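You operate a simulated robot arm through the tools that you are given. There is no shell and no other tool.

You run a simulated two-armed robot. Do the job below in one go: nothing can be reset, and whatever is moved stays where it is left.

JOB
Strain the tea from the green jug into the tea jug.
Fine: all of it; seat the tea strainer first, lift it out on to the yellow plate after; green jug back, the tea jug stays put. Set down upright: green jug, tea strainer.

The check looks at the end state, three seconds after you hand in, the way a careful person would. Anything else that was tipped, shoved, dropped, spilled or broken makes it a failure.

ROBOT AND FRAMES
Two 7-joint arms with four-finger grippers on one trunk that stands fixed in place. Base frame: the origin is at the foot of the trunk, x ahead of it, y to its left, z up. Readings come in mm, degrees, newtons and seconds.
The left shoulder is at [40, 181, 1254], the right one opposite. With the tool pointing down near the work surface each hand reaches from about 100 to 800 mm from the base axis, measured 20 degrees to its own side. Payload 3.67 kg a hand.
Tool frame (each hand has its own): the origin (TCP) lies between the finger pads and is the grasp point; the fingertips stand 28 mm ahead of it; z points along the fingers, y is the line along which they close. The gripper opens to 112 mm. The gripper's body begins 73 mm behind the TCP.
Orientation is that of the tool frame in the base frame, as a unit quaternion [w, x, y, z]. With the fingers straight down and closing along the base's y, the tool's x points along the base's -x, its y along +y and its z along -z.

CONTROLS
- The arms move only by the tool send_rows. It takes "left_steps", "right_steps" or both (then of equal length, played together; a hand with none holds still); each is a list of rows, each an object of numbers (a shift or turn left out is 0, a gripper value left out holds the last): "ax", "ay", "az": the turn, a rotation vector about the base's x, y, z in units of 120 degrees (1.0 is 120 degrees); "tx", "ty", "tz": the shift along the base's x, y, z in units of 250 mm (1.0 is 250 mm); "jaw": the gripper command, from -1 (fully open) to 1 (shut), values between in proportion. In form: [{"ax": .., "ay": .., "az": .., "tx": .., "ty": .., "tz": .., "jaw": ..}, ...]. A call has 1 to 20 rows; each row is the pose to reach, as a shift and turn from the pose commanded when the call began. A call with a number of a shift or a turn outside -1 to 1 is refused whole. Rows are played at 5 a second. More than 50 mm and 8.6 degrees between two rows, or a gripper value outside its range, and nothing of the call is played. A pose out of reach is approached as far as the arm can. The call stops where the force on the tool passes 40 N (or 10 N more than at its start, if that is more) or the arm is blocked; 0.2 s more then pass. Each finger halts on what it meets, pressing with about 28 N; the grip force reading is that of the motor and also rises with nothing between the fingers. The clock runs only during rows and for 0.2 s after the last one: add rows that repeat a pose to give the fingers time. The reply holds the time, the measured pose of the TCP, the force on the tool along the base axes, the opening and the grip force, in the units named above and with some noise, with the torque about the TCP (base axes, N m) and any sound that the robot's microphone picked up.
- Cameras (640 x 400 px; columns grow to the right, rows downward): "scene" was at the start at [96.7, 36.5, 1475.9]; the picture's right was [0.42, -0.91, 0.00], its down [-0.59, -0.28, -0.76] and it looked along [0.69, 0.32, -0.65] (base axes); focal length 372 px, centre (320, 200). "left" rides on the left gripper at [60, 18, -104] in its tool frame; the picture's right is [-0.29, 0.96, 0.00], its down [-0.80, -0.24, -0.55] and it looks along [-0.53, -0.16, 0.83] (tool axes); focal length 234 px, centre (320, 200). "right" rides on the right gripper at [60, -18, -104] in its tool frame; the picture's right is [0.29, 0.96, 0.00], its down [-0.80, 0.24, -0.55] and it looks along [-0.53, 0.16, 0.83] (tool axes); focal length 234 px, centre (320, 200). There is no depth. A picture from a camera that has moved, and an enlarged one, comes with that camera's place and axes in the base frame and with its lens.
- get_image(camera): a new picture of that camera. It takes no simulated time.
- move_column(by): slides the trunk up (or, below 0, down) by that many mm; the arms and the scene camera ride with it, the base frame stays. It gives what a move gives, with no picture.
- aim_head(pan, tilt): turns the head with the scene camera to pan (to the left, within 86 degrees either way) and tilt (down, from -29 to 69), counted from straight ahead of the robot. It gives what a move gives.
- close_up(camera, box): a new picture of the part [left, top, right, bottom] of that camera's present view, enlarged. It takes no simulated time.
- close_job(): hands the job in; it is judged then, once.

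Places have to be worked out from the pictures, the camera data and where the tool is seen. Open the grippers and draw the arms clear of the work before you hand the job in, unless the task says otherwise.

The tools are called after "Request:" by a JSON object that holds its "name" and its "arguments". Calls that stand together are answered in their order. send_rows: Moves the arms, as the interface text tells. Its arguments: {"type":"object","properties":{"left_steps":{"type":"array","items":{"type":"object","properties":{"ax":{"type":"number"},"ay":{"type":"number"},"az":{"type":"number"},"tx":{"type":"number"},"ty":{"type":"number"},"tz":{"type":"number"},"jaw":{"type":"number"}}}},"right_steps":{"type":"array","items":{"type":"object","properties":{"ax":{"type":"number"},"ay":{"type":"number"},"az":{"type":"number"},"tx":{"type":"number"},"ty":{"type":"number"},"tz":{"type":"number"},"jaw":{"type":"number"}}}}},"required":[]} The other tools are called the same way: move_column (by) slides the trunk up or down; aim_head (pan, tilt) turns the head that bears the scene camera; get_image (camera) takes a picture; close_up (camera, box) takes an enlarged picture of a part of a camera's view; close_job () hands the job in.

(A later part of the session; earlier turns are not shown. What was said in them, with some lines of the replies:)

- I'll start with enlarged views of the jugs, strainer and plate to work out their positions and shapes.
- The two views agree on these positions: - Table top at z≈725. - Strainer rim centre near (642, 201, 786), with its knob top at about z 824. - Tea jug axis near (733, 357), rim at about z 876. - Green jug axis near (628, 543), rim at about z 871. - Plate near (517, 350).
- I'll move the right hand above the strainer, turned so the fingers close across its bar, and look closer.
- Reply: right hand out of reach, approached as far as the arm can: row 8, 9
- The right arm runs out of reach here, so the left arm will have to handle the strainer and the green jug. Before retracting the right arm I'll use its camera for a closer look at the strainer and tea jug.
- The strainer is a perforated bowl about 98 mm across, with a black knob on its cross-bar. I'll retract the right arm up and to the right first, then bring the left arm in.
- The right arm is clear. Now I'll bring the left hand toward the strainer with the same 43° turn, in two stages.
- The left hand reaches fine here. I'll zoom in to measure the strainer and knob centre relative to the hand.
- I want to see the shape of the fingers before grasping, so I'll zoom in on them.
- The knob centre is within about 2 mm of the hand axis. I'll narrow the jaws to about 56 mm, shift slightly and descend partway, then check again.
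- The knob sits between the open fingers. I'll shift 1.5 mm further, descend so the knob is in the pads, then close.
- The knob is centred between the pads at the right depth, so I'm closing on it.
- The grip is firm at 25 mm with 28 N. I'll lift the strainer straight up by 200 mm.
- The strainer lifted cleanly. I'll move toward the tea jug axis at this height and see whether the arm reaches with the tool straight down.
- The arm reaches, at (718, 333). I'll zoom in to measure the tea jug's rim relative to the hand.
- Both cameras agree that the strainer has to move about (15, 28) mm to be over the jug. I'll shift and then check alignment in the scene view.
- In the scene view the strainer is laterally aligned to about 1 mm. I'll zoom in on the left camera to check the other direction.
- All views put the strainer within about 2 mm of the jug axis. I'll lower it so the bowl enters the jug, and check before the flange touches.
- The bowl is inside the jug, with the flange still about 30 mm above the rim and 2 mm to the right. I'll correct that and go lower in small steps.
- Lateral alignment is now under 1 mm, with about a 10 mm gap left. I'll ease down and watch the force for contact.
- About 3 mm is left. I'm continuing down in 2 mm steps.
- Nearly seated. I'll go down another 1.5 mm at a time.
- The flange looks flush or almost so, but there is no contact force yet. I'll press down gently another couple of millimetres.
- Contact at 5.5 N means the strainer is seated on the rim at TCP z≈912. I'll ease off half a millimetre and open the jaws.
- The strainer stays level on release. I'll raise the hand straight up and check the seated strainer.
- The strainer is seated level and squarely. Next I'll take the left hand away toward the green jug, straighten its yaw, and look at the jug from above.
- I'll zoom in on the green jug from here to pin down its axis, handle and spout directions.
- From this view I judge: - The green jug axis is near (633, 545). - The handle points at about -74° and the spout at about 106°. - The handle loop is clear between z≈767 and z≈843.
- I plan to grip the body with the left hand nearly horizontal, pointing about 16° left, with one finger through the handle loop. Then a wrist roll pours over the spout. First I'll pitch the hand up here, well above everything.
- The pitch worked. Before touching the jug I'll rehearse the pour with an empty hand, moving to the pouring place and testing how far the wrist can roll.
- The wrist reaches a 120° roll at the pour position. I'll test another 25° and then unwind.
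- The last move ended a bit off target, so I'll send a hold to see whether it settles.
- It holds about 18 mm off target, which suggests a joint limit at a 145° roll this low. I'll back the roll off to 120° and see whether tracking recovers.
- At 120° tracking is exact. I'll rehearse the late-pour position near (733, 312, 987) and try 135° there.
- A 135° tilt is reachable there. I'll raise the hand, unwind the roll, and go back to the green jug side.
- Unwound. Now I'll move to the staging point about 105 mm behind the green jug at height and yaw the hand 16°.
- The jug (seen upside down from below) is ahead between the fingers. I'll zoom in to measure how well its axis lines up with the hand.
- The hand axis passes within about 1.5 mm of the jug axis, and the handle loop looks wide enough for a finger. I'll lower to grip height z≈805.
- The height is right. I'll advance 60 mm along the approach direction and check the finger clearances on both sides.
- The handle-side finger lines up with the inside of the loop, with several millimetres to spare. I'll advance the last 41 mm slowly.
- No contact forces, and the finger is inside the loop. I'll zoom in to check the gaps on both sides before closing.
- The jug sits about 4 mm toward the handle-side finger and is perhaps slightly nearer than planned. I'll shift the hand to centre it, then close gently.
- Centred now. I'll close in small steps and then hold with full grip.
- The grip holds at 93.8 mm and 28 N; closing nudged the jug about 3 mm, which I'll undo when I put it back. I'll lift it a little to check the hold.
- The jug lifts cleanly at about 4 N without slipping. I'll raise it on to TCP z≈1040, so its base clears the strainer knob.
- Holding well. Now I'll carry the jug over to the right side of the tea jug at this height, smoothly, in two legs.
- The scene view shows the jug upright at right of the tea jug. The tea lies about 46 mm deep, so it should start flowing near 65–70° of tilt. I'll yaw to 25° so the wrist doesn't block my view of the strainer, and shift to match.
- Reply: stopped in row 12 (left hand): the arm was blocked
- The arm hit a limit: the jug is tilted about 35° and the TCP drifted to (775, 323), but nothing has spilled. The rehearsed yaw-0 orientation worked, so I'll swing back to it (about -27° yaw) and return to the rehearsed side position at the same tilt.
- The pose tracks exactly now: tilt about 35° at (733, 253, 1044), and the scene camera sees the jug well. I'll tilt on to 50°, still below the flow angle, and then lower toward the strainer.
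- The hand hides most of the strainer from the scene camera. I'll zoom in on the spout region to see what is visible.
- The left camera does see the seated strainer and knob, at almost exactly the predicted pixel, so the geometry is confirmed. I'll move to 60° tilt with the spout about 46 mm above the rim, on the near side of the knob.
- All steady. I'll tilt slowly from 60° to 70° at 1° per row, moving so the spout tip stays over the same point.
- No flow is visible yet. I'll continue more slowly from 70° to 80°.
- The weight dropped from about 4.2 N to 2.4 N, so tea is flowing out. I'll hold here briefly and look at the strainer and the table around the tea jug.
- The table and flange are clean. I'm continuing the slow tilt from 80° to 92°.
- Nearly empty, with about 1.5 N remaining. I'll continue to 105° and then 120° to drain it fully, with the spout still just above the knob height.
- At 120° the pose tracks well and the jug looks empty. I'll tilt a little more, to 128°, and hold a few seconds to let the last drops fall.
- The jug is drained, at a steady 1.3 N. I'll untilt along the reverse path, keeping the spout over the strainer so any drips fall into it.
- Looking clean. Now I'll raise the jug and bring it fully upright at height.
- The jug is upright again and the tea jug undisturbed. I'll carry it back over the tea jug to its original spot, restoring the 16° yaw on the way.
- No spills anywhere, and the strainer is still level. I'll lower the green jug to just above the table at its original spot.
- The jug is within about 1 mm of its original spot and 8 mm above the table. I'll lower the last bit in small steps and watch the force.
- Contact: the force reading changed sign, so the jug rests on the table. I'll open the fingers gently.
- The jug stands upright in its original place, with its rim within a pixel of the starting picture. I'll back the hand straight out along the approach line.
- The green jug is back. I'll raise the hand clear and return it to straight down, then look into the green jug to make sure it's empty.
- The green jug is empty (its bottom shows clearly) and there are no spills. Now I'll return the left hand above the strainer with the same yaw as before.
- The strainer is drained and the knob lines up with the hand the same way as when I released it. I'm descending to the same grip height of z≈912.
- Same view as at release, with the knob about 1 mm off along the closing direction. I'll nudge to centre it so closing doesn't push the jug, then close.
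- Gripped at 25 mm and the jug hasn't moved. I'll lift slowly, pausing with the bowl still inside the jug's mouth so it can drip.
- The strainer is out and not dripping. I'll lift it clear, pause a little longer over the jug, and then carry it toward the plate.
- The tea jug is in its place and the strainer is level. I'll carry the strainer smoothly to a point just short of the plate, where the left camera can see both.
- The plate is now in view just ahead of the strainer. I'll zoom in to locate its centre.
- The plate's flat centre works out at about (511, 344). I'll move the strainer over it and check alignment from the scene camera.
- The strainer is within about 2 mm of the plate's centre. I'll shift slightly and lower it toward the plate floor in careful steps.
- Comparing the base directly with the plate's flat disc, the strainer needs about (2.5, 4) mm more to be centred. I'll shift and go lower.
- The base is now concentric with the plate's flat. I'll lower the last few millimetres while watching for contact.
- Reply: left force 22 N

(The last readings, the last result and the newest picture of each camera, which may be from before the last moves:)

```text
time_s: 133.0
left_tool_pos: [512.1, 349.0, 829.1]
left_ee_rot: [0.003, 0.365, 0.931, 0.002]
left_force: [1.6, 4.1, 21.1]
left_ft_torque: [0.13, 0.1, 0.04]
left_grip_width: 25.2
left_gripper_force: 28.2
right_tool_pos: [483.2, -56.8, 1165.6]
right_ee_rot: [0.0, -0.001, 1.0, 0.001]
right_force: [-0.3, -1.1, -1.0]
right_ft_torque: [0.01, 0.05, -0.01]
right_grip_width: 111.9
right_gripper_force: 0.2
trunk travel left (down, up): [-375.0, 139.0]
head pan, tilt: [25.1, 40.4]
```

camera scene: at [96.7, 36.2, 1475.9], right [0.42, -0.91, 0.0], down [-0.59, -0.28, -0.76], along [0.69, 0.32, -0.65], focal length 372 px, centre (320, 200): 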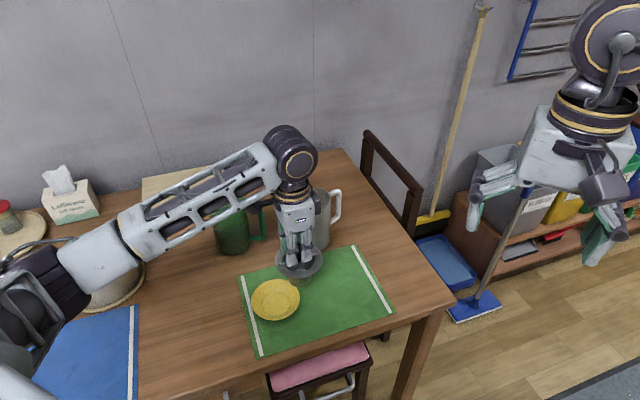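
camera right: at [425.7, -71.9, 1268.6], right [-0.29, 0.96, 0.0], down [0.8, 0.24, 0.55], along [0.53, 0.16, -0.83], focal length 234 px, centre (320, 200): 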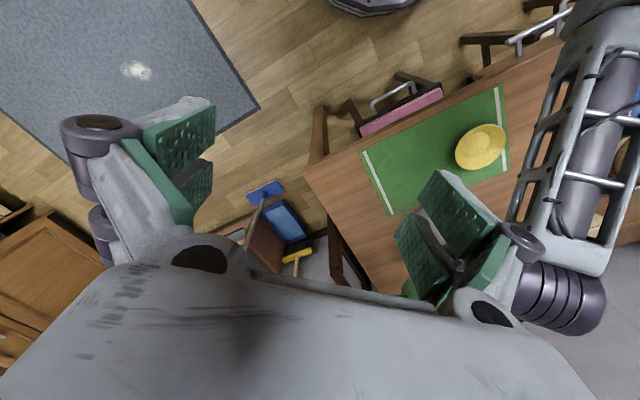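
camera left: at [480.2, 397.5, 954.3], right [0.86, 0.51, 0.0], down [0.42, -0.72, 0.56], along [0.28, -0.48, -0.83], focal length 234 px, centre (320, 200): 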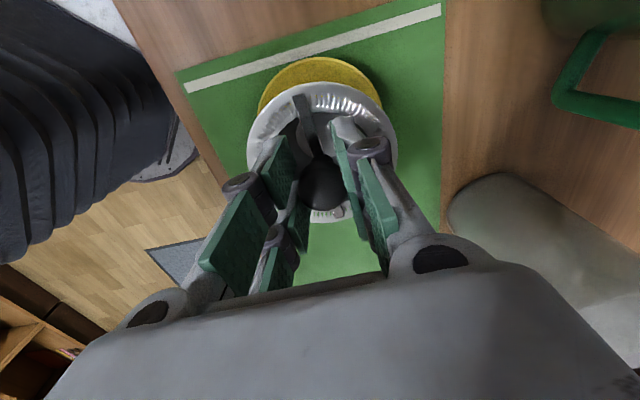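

It's in contact with the plate, but I'm pressing harder than needed at 21 N. I'll back up about 2.5 mm before releasing.

Request:
{"name": "send_rows", "arguments": {"left_steps": [{"tz": 0.005}, {"tz": 0.01}, {"tz": 0.01}]}}

Request:
{"name": "close_up", "arguments": {"camera": "scene", "box": [235, 240, 325, 330]}}

```text
time_s: 133.8
left_tool_pos: [511.3, 348.4, 829.2]
left_ee_rot: [0.002, 0.366, 0.931, 0.0]
left_force: [2.5, 0.2, 8.0]
left_ft_torque: [-0.16, -0.36, 0.04]
left_grip_width: 25.4
left_gripper_force: 28.5
right_tool_pos: [483.9, -55.9, 1164.2]
right_ee_rot: [0.0, 0.0, 1.0, 0.0]
right_force: [0.4, 0.3, -0.4]
right_ft_torque: [-0.01, -0.01, 0.02]
right_grip_width: 111.9
right_gripper_force: 0.1
trunk travel left (down, up): [-375.0, 139.0]
head pan, tilt: [25.1, 40.4]
```

```text
4.44 times, centred on (280, 285) of scene
camera zoom: at [96.4, 35.9, 1475.9], right [0.42, -0.91, 0.0], down [-0.59, -0.27, -0.76], along [0.69, 0.32, -0.65], focal length 1655 px, centre (498, -178)
```

zoom: 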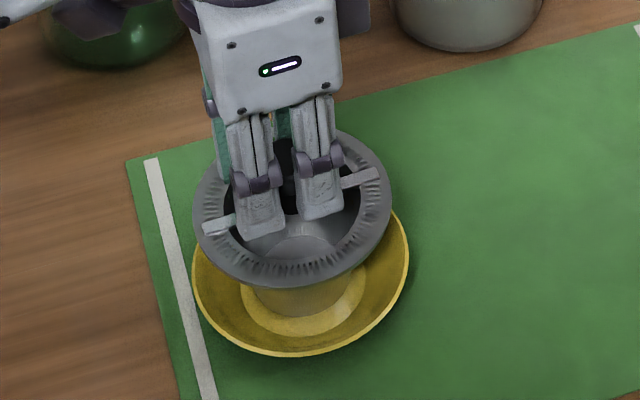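

Still about 8 N on the plate. I'll ease up another millimetre or so to unload it and recheck.

Request:
{"name": "send_rows", "arguments": {"left_steps": [{"tz": 0.003}, {"tz": 0.006}, {"tz": 0.006}, {"tz": 0.006}]}}

Request:
{"name": "close_up", "arguments": {"camera": "left", "box": [220, 40, 420, 240]}}

```text
time_s: 134.8
left_tool_pos: [511.5, 349.2, 830.8]
left_ee_rot: [0.001, 0.366, 0.93, 0.0]
left_force: [-0.5, -0.2, -0.4]
left_ft_torque: [0.03, -0.02, 0.0]
left_grip_width: 25.0
left_gripper_force: 27.9
right_tool_pos: [484.7, -56.0, 1166.2]
right_ee_rot: [0.0, 0.0, 1.0, 0.0]
right_force: [0.9, 0.7, 0.1]
right_ft_torque: [-0.01, -0.05, 0.01]
right_grip_width: 112.1
right_gripper_force: 0.0
trunk travel left (down, up): [-375.0, 139.0]
head pan, tilt: [25.1, 40.4]
```

```text
2.00 times, centred on (320, 140) of left
camera zoom: at [481.2, 403.1, 935.2], right [0.86, 0.51, 0.0], down [0.42, -0.72, 0.55], along [0.28, -0.48, -0.83], focal length 468 px, centre (320, 320)
```

zoom: 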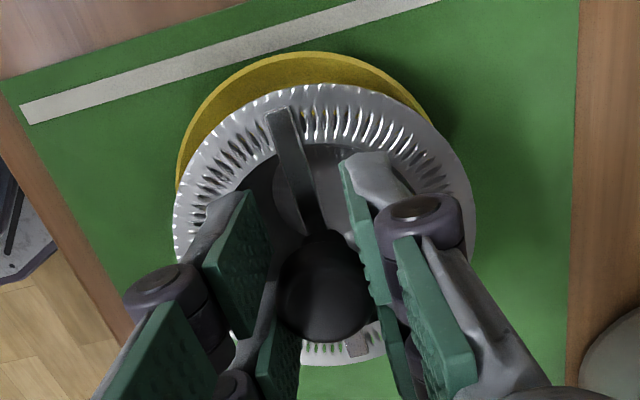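

The load is off the plate now. The two cameras disagree by about 4 mm on centring, so I'll zoom in on both before releasing.

Request:
{"name": "close_up", "arguments": {"camera": "scene", "box": [245, 265, 310, 315]}}

Request:
{"name": "close_up", "arguments": {"camera": "left", "box": [230, 50, 410, 150]}}

Request:
{"name": "close_up", "arguments": {"camera": "right", "box": [400, 80, 560, 200]}}

```text
8.00 times, centred on (278, 290) of scene
camera zoom: at [96.7, 36.4, 1475.9], right [0.42, -0.91, 0.0], down [-0.59, -0.28, -0.76], along [0.69, 0.32, -0.65], focal length 2979 px, centre (660, -520)
```

zoom: 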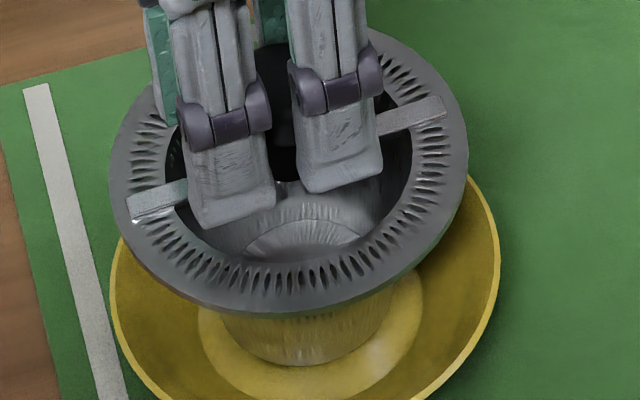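

```text
3.56 times, centred on (320, 100) of left
camera zoom: at [481.2, 403.1, 935.2], right [0.86, 0.51, 0.0], down [0.42, -0.72, 0.55], along [0.28, -0.48, -0.83], focal length 833 px, centre (320, 556)
```

zoom: 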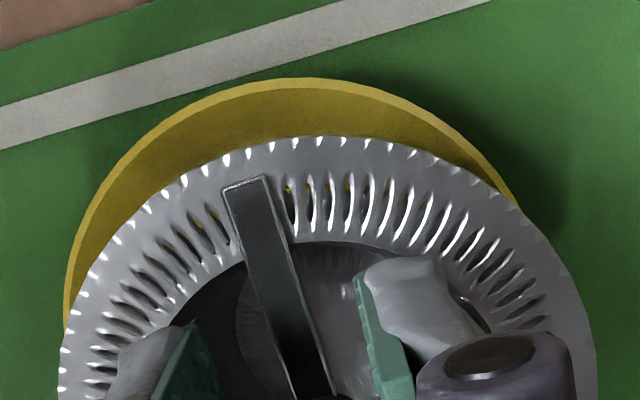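

```text
3.33 times, centred on (480, 140) of right
camera zoom: at [425.2, -72.0, 1268.8], right [-0.29, 0.96, 0.0], down [0.8, 0.24, 0.55], along [0.53, 0.16, -0.83], focal length 781 px, centre (-213, 400)
```

zoom: 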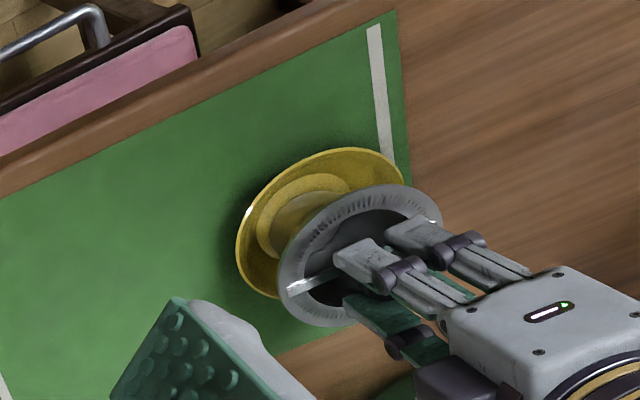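

Both zooms agree the base is 3–4 mm too far from the camera, though still within the flat. I'll lift 3 mm, shift by (-1.7, -4) to centre it, and come down again.

Request:
{"name": "send_rows", "arguments": {"left_steps": [{"tz": 0.012}, {"tx": -0.0034, "ty": -0.0082, "tz": 0.012}, {"tx": -0.0068, "ty": -0.0164, "tz": 0.012}, {"tx": -0.0068, "ty": -0.0164, "tz": 0.012}]}}

Request:
{"name": "close_up", "arguments": {"camera": "scene", "box": [240, 255, 320, 325]}}

Request:
{"name": "close_up", "arguments": {"camera": "left", "box": [230, 50, 410, 150]}}

```text
time_s: 135.8
left_tool_pos: [509.2, 345.3, 834.0]
left_ee_rot: [0.0, 0.365, 0.931, 0.0]
left_force: [0.6, 0.7, -0.4]
left_ft_torque: [-0.03, 0.04, -0.02]
left_grip_width: 25.4
left_gripper_force: 27.7
right_tool_pos: [485.1, -56.0, 1164.8]
right_ee_rot: [0.0, 0.0, 1.0, -0.001]
right_force: [0.5, -0.6, -0.1]
right_ft_torque: [0.0, 0.01, 0.0]
right_grip_width: 112.0
right_gripper_force: 0.1
trunk travel left (down, up): [-375.0, 139.0]
head pan, tilt: [25.1, 40.4]
```

```text
5.71 times, centred on (280, 290) of scene
camera zoom: at [96.8, 36.4, 1475.9], right [0.42, -0.91, 0.0], down [-0.59, -0.28, -0.76], along [0.69, 0.32, -0.65], focal length 2128 px, centre (549, -314)
```

zoom: 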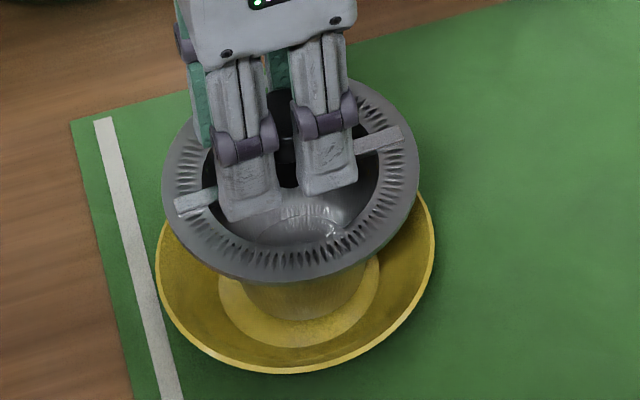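

```text
3.56 times, centred on (320, 100) of left
camera zoom: at [480.0, 398.9, 938.4], right [0.86, 0.51, 0.0], down [0.42, -0.72, 0.56], along [0.28, -0.48, -0.83], focal length 833 px, centre (320, 556)
```

zoom: 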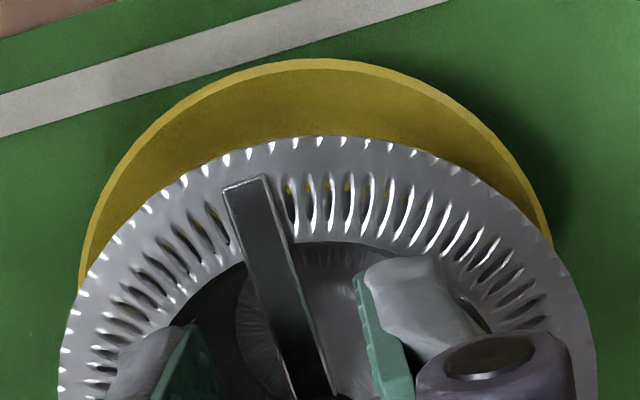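

Both cameras now show the base centred on the flat within about 2 mm. I'll lower gently to contact.

Request:
{"name": "send_rows", "arguments": {"left_steps": [{"tz": -0.006}, {"tz": -0.012}, {"tz": -0.014}, {"tz": -0.014}]}}

Request:
{"name": "send_rows", "arguments": {"left_steps": [{"tz": -0.003}, {"tz": -0.004}, {"tz": -0.004}]}}

```text
time_s: 136.8
left_tool_pos: [509.2, 346.2, 829.6]
left_ee_rot: [0.0, 0.365, 0.931, 0.0]
left_force: [0.0, -0.8, -0.9]
left_ft_torque: [0.02, 0.0, -0.02]
left_grip_width: 25.3
left_gripper_force: 27.9
right_tool_pos: [483.7, -56.4, 1164.1]
right_ee_rot: [0.001, 0.0, 1.0, 0.0]
right_force: [1.6, 0.1, -0.8]
right_ft_torque: [-0.04, 0.01, 0.0]
right_grip_width: 112.0
right_gripper_force: 0.1
trunk travel left (down, up): [-375.0, 139.0]
head pan, tilt: [25.1, 40.4]
```

```text
time_s: 137.6
left_tool_pos: [508.3, 346.0, 828.2]
left_ee_rot: [0.001, 0.366, 0.931, 0.0]
left_force: [-0.1, 0.3, -0.9]
left_ft_torque: [-0.01, -0.01, -0.01]
left_grip_width: 25.4
left_gripper_force: 28.2
right_tool_pos: [484.8, -54.8, 1165.3]
right_ee_rot: [0.0, 0.001, 1.0, 0.0]
right_force: [-0.4, -0.1, 0.1]
right_ft_torque: [0.0, 0.01, 0.01]
right_grip_width: 112.0
right_gripper_force: 0.1
trunk travel left (down, up): [-375.0, 139.0]
head pan, tilt: [25.1, 40.4]
```

No contact yet, and I'm lower than before, so the earlier touch was on the plate's slope and the new position is better. Continuing down in 1 mm steps.

Request:
{"name": "send_rows", "arguments": {"left_steps": [{"tz": -0.003}, {"tz": -0.005}, {"tz": -0.005}]}}

Request:
{"name": "send_rows", "arguments": {"left_steps": [{"tz": -0.003}, {"tz": -0.004}, {"tz": -0.004}]}}

```text
time_s: 138.4
left_tool_pos: [509.7, 345.6, 829.5]
left_ee_rot: [0.002, 0.364, 0.931, 0.001]
left_force: [-0.5, 1.4, 5.4]
left_ft_torque: [0.03, 0.08, 0.0]
left_grip_width: 25.0
left_gripper_force: 27.8
right_tool_pos: [484.8, -55.3, 1166.0]
right_ee_rot: [0.0, 0.001, 1.0, 0.001]
right_force: [-0.2, -0.4, -0.6]
right_ft_torque: [-0.01, 0.04, 0.01]
right_grip_width: 112.2
right_gripper_force: 0.1
trunk travel left (down, up): [-375.0, 139.0]
head pan, tilt: [25.1, 40.4]
```

```text
time_s: 139.2
left_tool_pos: [510.0, 344.1, 828.3]
left_ee_rot: [0.002, 0.365, 0.931, 0.001]
left_force: [-2.4, 3.6, 15.0]
left_ft_torque: [0.17, 0.13, 0.01]
left_grip_width: 24.9
left_gripper_force: 28.7
right_tool_pos: [483.7, -55.6, 1164.0]
right_ee_rot: [0.001, 0.001, 1.0, 0.0]
right_force: [-0.2, -0.3, -0.2]
right_ft_torque: [0.03, 0.02, 0.01]
right_grip_width: 111.7
right_gripper_force: 0.1
trunk travel left (down, up): [-375.0, 139.0]
head pan, tilt: [25.1, 40.4]
```

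Solid contact at z≈828. I'll ease up 1.3 mm to take off the pressure and then check the force.

Request:
{"name": "send_rows", "arguments": {"left_steps": [{"tz": 0.003}, {"tz": 0.006}, {"tz": 0.006}, {"tz": 0.006}]}}

Request:
{"name": "close_up", "arguments": {"camera": "scene", "box": [240, 255, 320, 325]}}

```text
time_s: 140.2
left_tool_pos: [509.3, 344.6, 828.1]
left_ee_rot: [0.001, 0.366, 0.931, 0.0]
left_force: [2.3, 1.7, 7.1]
left_ft_torque: [-0.07, -0.25, 0.08]
left_grip_width: 25.2
left_gripper_force: 28.1
right_tool_pos: [484.5, -55.0, 1164.6]
right_ee_rot: [0.0, 0.0, 1.0, 0.0]
right_force: [-0.2, 0.2, -0.2]
right_ft_torque: [0.01, 0.0, -0.02]
right_grip_width: 112.0
right_gripper_force: 0.0
trunk travel left (down, up): [-375.0, 139.0]
head pan, tilt: [25.1, 40.4]
```

```text
5.71 times, centred on (280, 290) of scene
camera zoom: at [96.5, 36.1, 1475.9], right [0.42, -0.91, 0.0], down [-0.59, -0.27, -0.76], along [0.69, 0.32, -0.65], focal length 2128 px, centre (549, -314)
```

zoom: 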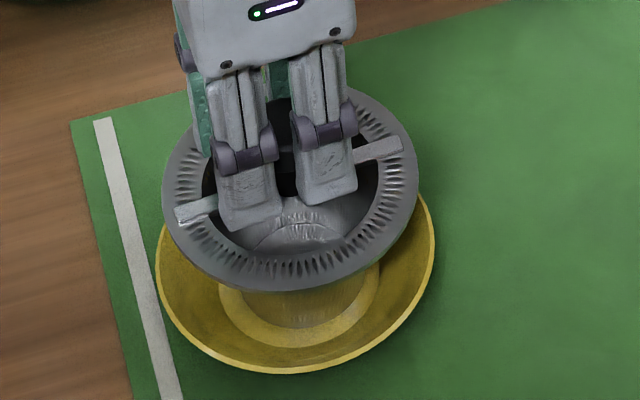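

The base sits concentrically on the plate's flat. I'll ease another 0.8 mm, then open the jaws gently.

Request:
{"name": "send_rows", "arguments": {"left_steps": [{"tz": 0.003}, {"tz": 0.003}, {"tz": 0.003}]}}

Request:
{"name": "send_rows", "arguments": {"left_steps": [{"jaw": 0.52}, {"jaw": 0.48}, {"jaw": 0.4}, {"jaw": 0.3}, {"jaw": 0.15}, {"jaw": 0.0}, {"jaw": 0.0}]}}

Request:
{"name": "close_up", "arguments": {"camera": "scene", "box": [240, 255, 320, 325]}}

Request:
{"name": "get_image", "arguments": {"camera": "left"}}

```text
time_s: 141.0
left_tool_pos: [508.6, 345.3, 829.7]
left_ee_rot: [0.001, 0.366, 0.931, 0.0]
left_force: [-0.2, -0.5, -0.3]
left_ft_torque: [0.0, 0.0, 0.0]
left_grip_width: 25.3
left_gripper_force: 28.0
right_tool_pos: [484.4, -55.7, 1164.9]
right_ee_rot: [0.0, 0.001, 1.0, 0.0]
right_force: [0.1, -0.1, -0.6]
right_ft_torque: [0.02, 0.0, 0.0]
right_grip_width: 111.8
right_gripper_force: 0.1
trunk travel left (down, up): [-375.0, 139.0]
head pan, tilt: [25.1, 40.4]
```

```text
time_s: 142.6
left_tool_pos: [510.6, 345.3, 830.1]
left_ee_rot: [0.001, 0.365, 0.931, 0.0]
left_force: [0.5, 0.0, 0.4]
left_ft_torque: [-0.06, 0.01, 0.0]
left_grip_width: 56.1
left_gripper_force: 0.1
right_tool_pos: [484.8, -55.8, 1165.1]
right_ee_rot: [0.0, 0.0, 1.0, 0.0]
right_force: [-0.2, -1.0, -0.6]
right_ft_torque: [0.02, 0.01, -0.01]
right_grip_width: 111.9
right_gripper_force: 0.0
trunk travel left (down, up): [-375.0, 139.0]
head pan, tilt: [25.1, 40.4]
```

```text
5.71 times, centred on (280, 290) of scene
camera zoom: at [96.8, 36.3, 1475.9], right [0.42, -0.91, 0.0], down [-0.59, -0.28, -0.76], along [0.69, 0.32, -0.65], focal length 2128 px, centre (549, -314)
```

zoom: 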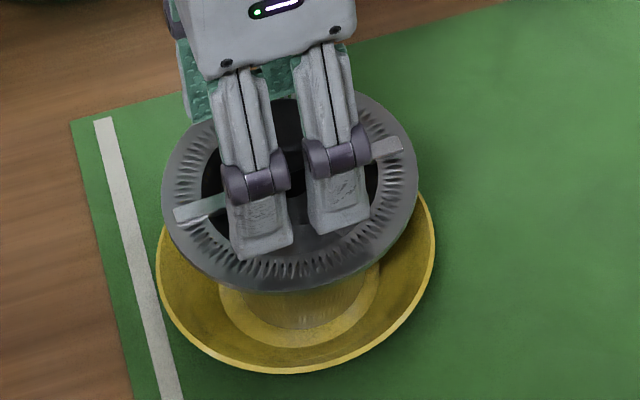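

```text
taken
camera left: at [479.5, 399.0, 934.1], right [0.86, 0.51, 0.0], down [0.42, -0.72, 0.56], along [0.28, -0.48, -0.83], focal length 234 px, centre (320, 200)
```

left: 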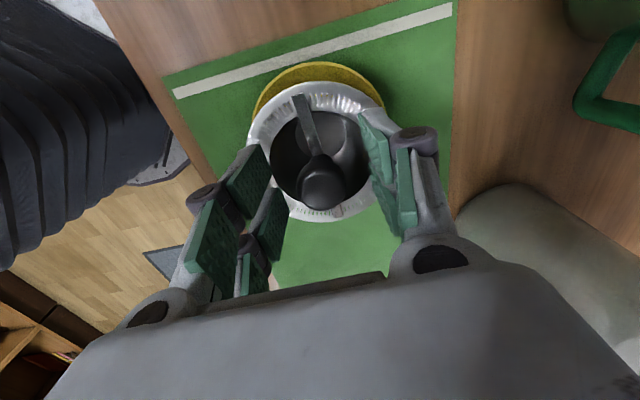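

Released, and the strainer stands upright on the plate. I'll raise the hand straight up, slowly at first.

Request:
{"name": "send_rows", "arguments": {"left_steps": [{"tz": 0.03}, {"tz": 0.08}, {"tz": 0.16}, {"tz": 0.28}, {"tz": 0.42}, {"tz": 0.58}, {"tz": 0.74}, {"tz": 0.9}, {"tz": 0.9}]}}

Request:
{"name": "get_image", "arguments": {"camera": "scene"}}

Request:
{"name": "close_up", "arguments": {"camera": "scene", "box": [230, 245, 330, 325]}}

```text
time_s: 144.6
left_tool_pos: [510.1, 346.6, 1054.3]
left_ee_rot: [0.001, 0.366, 0.931, 0.0]
left_force: [-0.1, -0.7, 0.1]
left_ft_torque: [0.02, 0.0, -0.03]
left_grip_width: 55.9
left_gripper_force: 0.0
right_tool_pos: [484.6, -56.2, 1164.4]
right_ee_rot: [0.0, 0.001, 1.0, 0.0]
right_force: [-0.7, 0.5, 0.4]
right_ft_torque: [-0.02, 0.0, 0.05]
right_grip_width: 112.2
right_gripper_force: 0.1
trunk travel left (down, up): [-375.0, 139.0]
head pan, tilt: [25.1, 40.4]
```

```text
taken
camera scene: at [96.8, 36.7, 1475.9], right [0.42, -0.91, 0.0], down [-0.59, -0.28, -0.76], along [0.69, 0.32, -0.65], focal length 372 px, centre (320, 200)
```

scene: 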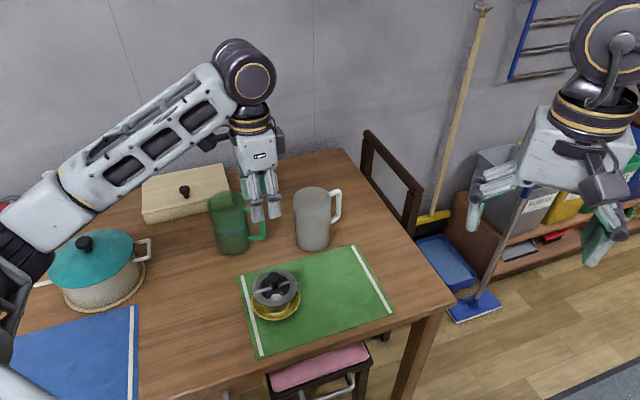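

```text
5.00 times, centred on (280, 285) of scene
camera zoom: at [96.8, 36.7, 1475.9], right [0.42, -0.91, 0.0], down [-0.59, -0.28, -0.76], along [0.69, 0.32, -0.65], focal length 1862 px, centre (520, -225)
```

zoom: 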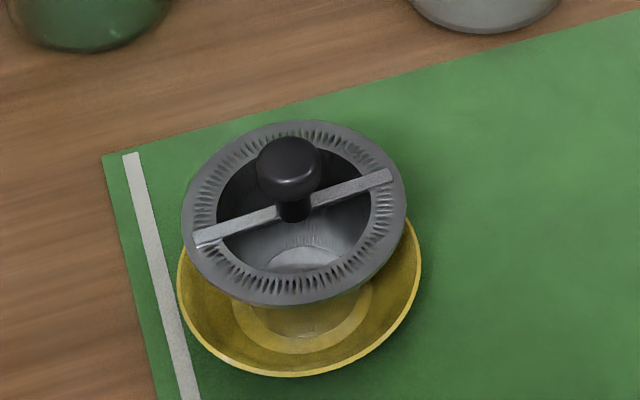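

The strainer stands centred and upright on the yellow plate. I'll open the left hand and retract it to its starting place, then check everything.

Request:
{"name": "send_rows", "arguments": {"left_steps": [{"tz": 0.1}, {"tx": -0.03, "ty": 0.13, "tz": 0.18, "az": 0.06}, {"tx": -0.065, "ty": 0.27, "tz": 0.26, "az": 0.12}, {"tx": -0.1, "ty": 0.42, "tz": 0.33, "az": 0.18}, {"tx": -0.14, "ty": 0.57, "tz": 0.38, "az": 0.24}, {"tx": -0.18, "ty": 0.73, "tz": 0.404, "az": 0.3, "jaw": -0.5}, {"tx": -0.214, "ty": 0.877, "tz": 0.404, "az": 0.358, "jaw": -1}, {"tx": -0.214, "ty": 0.877, "tz": 0.404, "az": 0.358, "jaw": -1}, {"tx": -0.214, "ty": 0.877, "tz": 0.404, "az": 0.358, "jaw": -1}]}}

Request:
{"name": "get_image", "arguments": {"camera": "scene"}}

Request:
{"name": "get_image", "arguments": {"camera": "left"}}

Request:
{"name": "get_image", "arguments": {"camera": "right"}}

```text
time_s: 146.6
left_tool_pos: [455.4, 565.0, 1156.0]
left_ee_rot: [0.0, -0.001, 1.0, 0.0]
left_force: [0.5, 0.6, -1.5]
left_ft_torque: [0.03, 0.01, 0.02]
left_grip_width: 112.1
left_gripper_force: 0.0
right_tool_pos: [485.5, -56.3, 1164.5]
right_ee_rot: [-0.001, 0.0, 1.0, 0.0]
right_force: [0.3, 0.2, 0.5]
right_ft_torque: [0.0, 0.04, -0.01]
right_grip_width: 112.0
right_gripper_force: 0.1
trunk travel left (down, up): [-375.0, 139.0]
head pan, tilt: [25.1, 40.4]
```

```text
taken
camera scene: at [96.6, 36.5, 1475.9], right [0.42, -0.91, 0.0], down [-0.59, -0.28, -0.76], along [0.69, 0.32, -0.65], focal length 372 px, centre (320, 200)
```

scene: 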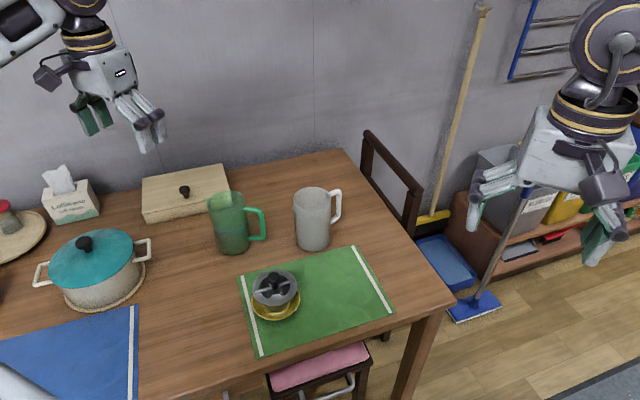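

```text
taken
camera left: at [396.3, 581.7, 1260.3], right [0.29, 0.96, 0.0], down [0.8, -0.24, 0.56], along [0.53, -0.16, -0.83], focal length 234 px, centre (320, 200)
```

left: 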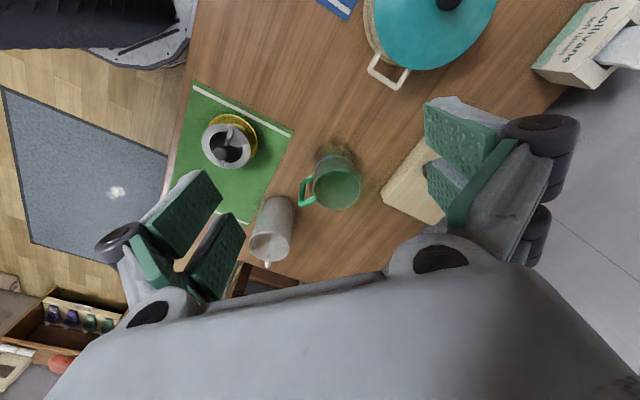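

```text
taken
camera right: at [425.1, -71.9, 1268.8], right [-0.29, 0.96, 0.0], down [0.8, 0.24, 0.55], along [0.53, 0.16, -0.83], focal length 234 px, centre (320, 200)
```

right: 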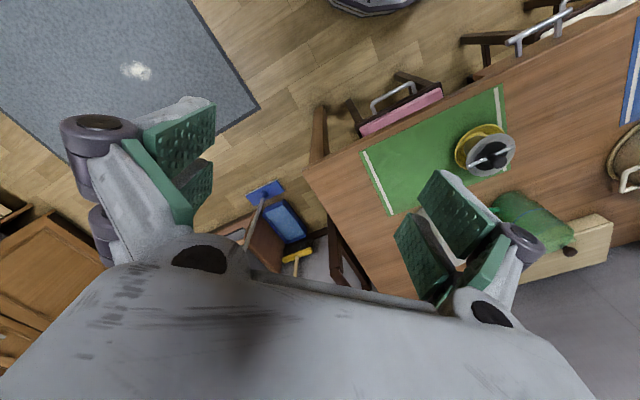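

Both arms are clear. One last close look at all four items before handing in.

Request:
{"name": "close_up", "arguments": {"camera": "left", "box": [160, 80, 400, 280]}}

Request:
{"name": "close_up", "arguments": {"camera": "scene", "box": [190, 170, 390, 295]}}

Request:
{"name": "close_up", "arguments": {"camera": "scene", "box": [230, 240, 400, 360]}}

Request:
{"name": "close_up", "arguments": {"camera": "right", "box": [420, 90, 560, 210]}}

```text
2.00 times, centred on (280, 180) of left
camera zoom: at [396.3, 581.7, 1260.3], right [0.29, 0.96, 0.0], down [0.8, -0.24, 0.56], along [0.53, -0.16, -0.83], focal length 468 px, centre (400, 240)
```

zoom: 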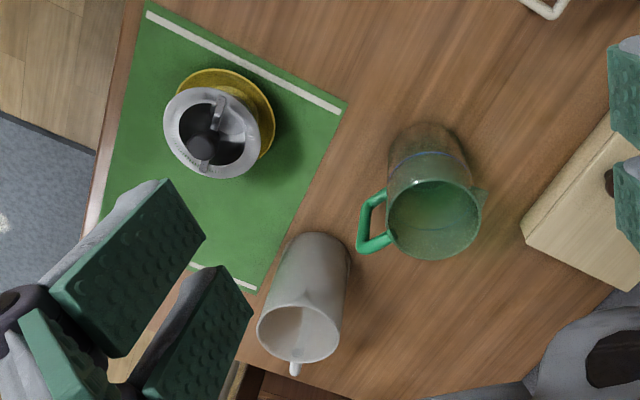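

```text
3.20 times, centred on (290, 232) of scene
camera zoom: at [96.6, 36.5, 1475.9], right [0.42, -0.91, 0.0], down [-0.59, -0.28, -0.76], along [0.69, 0.32, -0.65], focal length 1192 px, centre (416, 96)
```

zoom: 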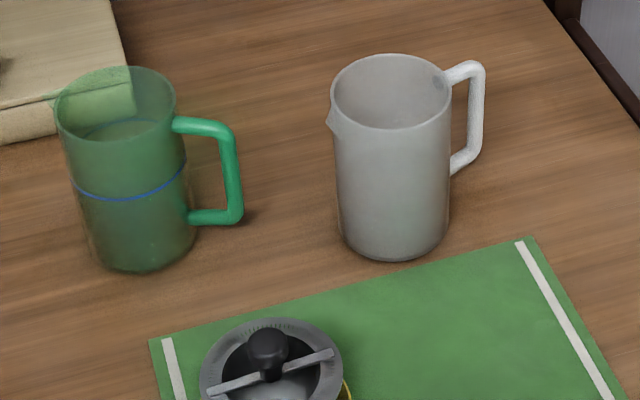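

```text
3.33 times, centred on (315, 300) of scene
camera zoom: at [96.6, 36.5, 1475.9], right [0.42, -0.91, 0.0], down [-0.59, -0.28, -0.76], along [0.69, 0.32, -0.65], focal length 1241 px, centre (337, -133)
```

zoom: 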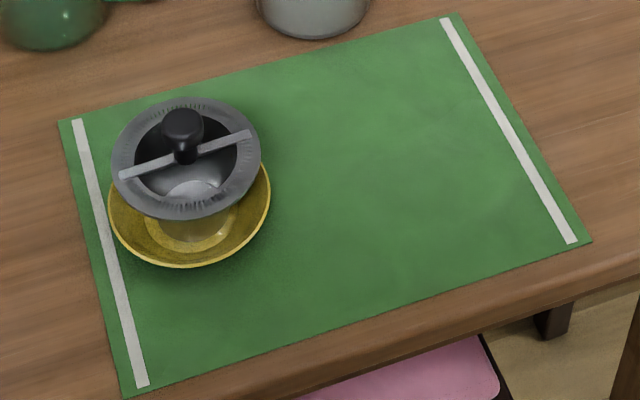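

```text
3.33 times, centred on (490, 150) of right
camera zoom: at [425.1, -71.9, 1268.8], right [-0.29, 0.96, 0.0], down [0.8, 0.24, 0.55], along [0.53, 0.16, -0.83], focal length 781 px, centre (-247, 367)
```

zoom: 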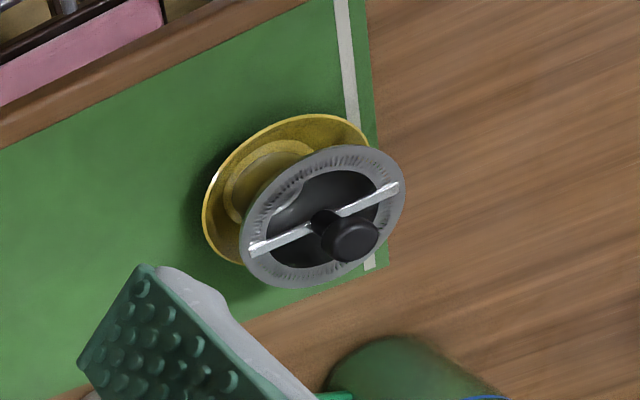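

The final pictures show:
- The green jug is upright and empty, back in its original spot.
- The tea jug has not moved.
- The strainer stands upright and centred on the yellow plate.
- No spills show on the table.
- Both arms are clear with the grippers open.

I'm handing the job in.

Request:
{"name": "close_job", "arguments": {}}

```text
The job is handed in.
```

The job is handed in: the tea has been strained from the green jug into the tea jug, with no spills visible in the final pictures.

- **Tea:** all of it was poured through the seated strainer, and the green jug looked empty from above afterwards. I did not look down into the tea jug to see its level.
- **Green jug:** it stands upright, and its rim is within a pixel of where it was in the first picture.
- **Tea jug:** it did not move.
- **Strainer:** after letting it drip over the jug, I set it upright in the centre of the yellow plate. I pressed it onto the plate at up to 21 N before easing off. The plate did not shift.
- **Arms:** both are clear of the table with the grippers open.

While moving into position to pour, the left arm hit a joint limit with the jug tilted about 35°. No tea came out, and I finished the pour from a different angle.
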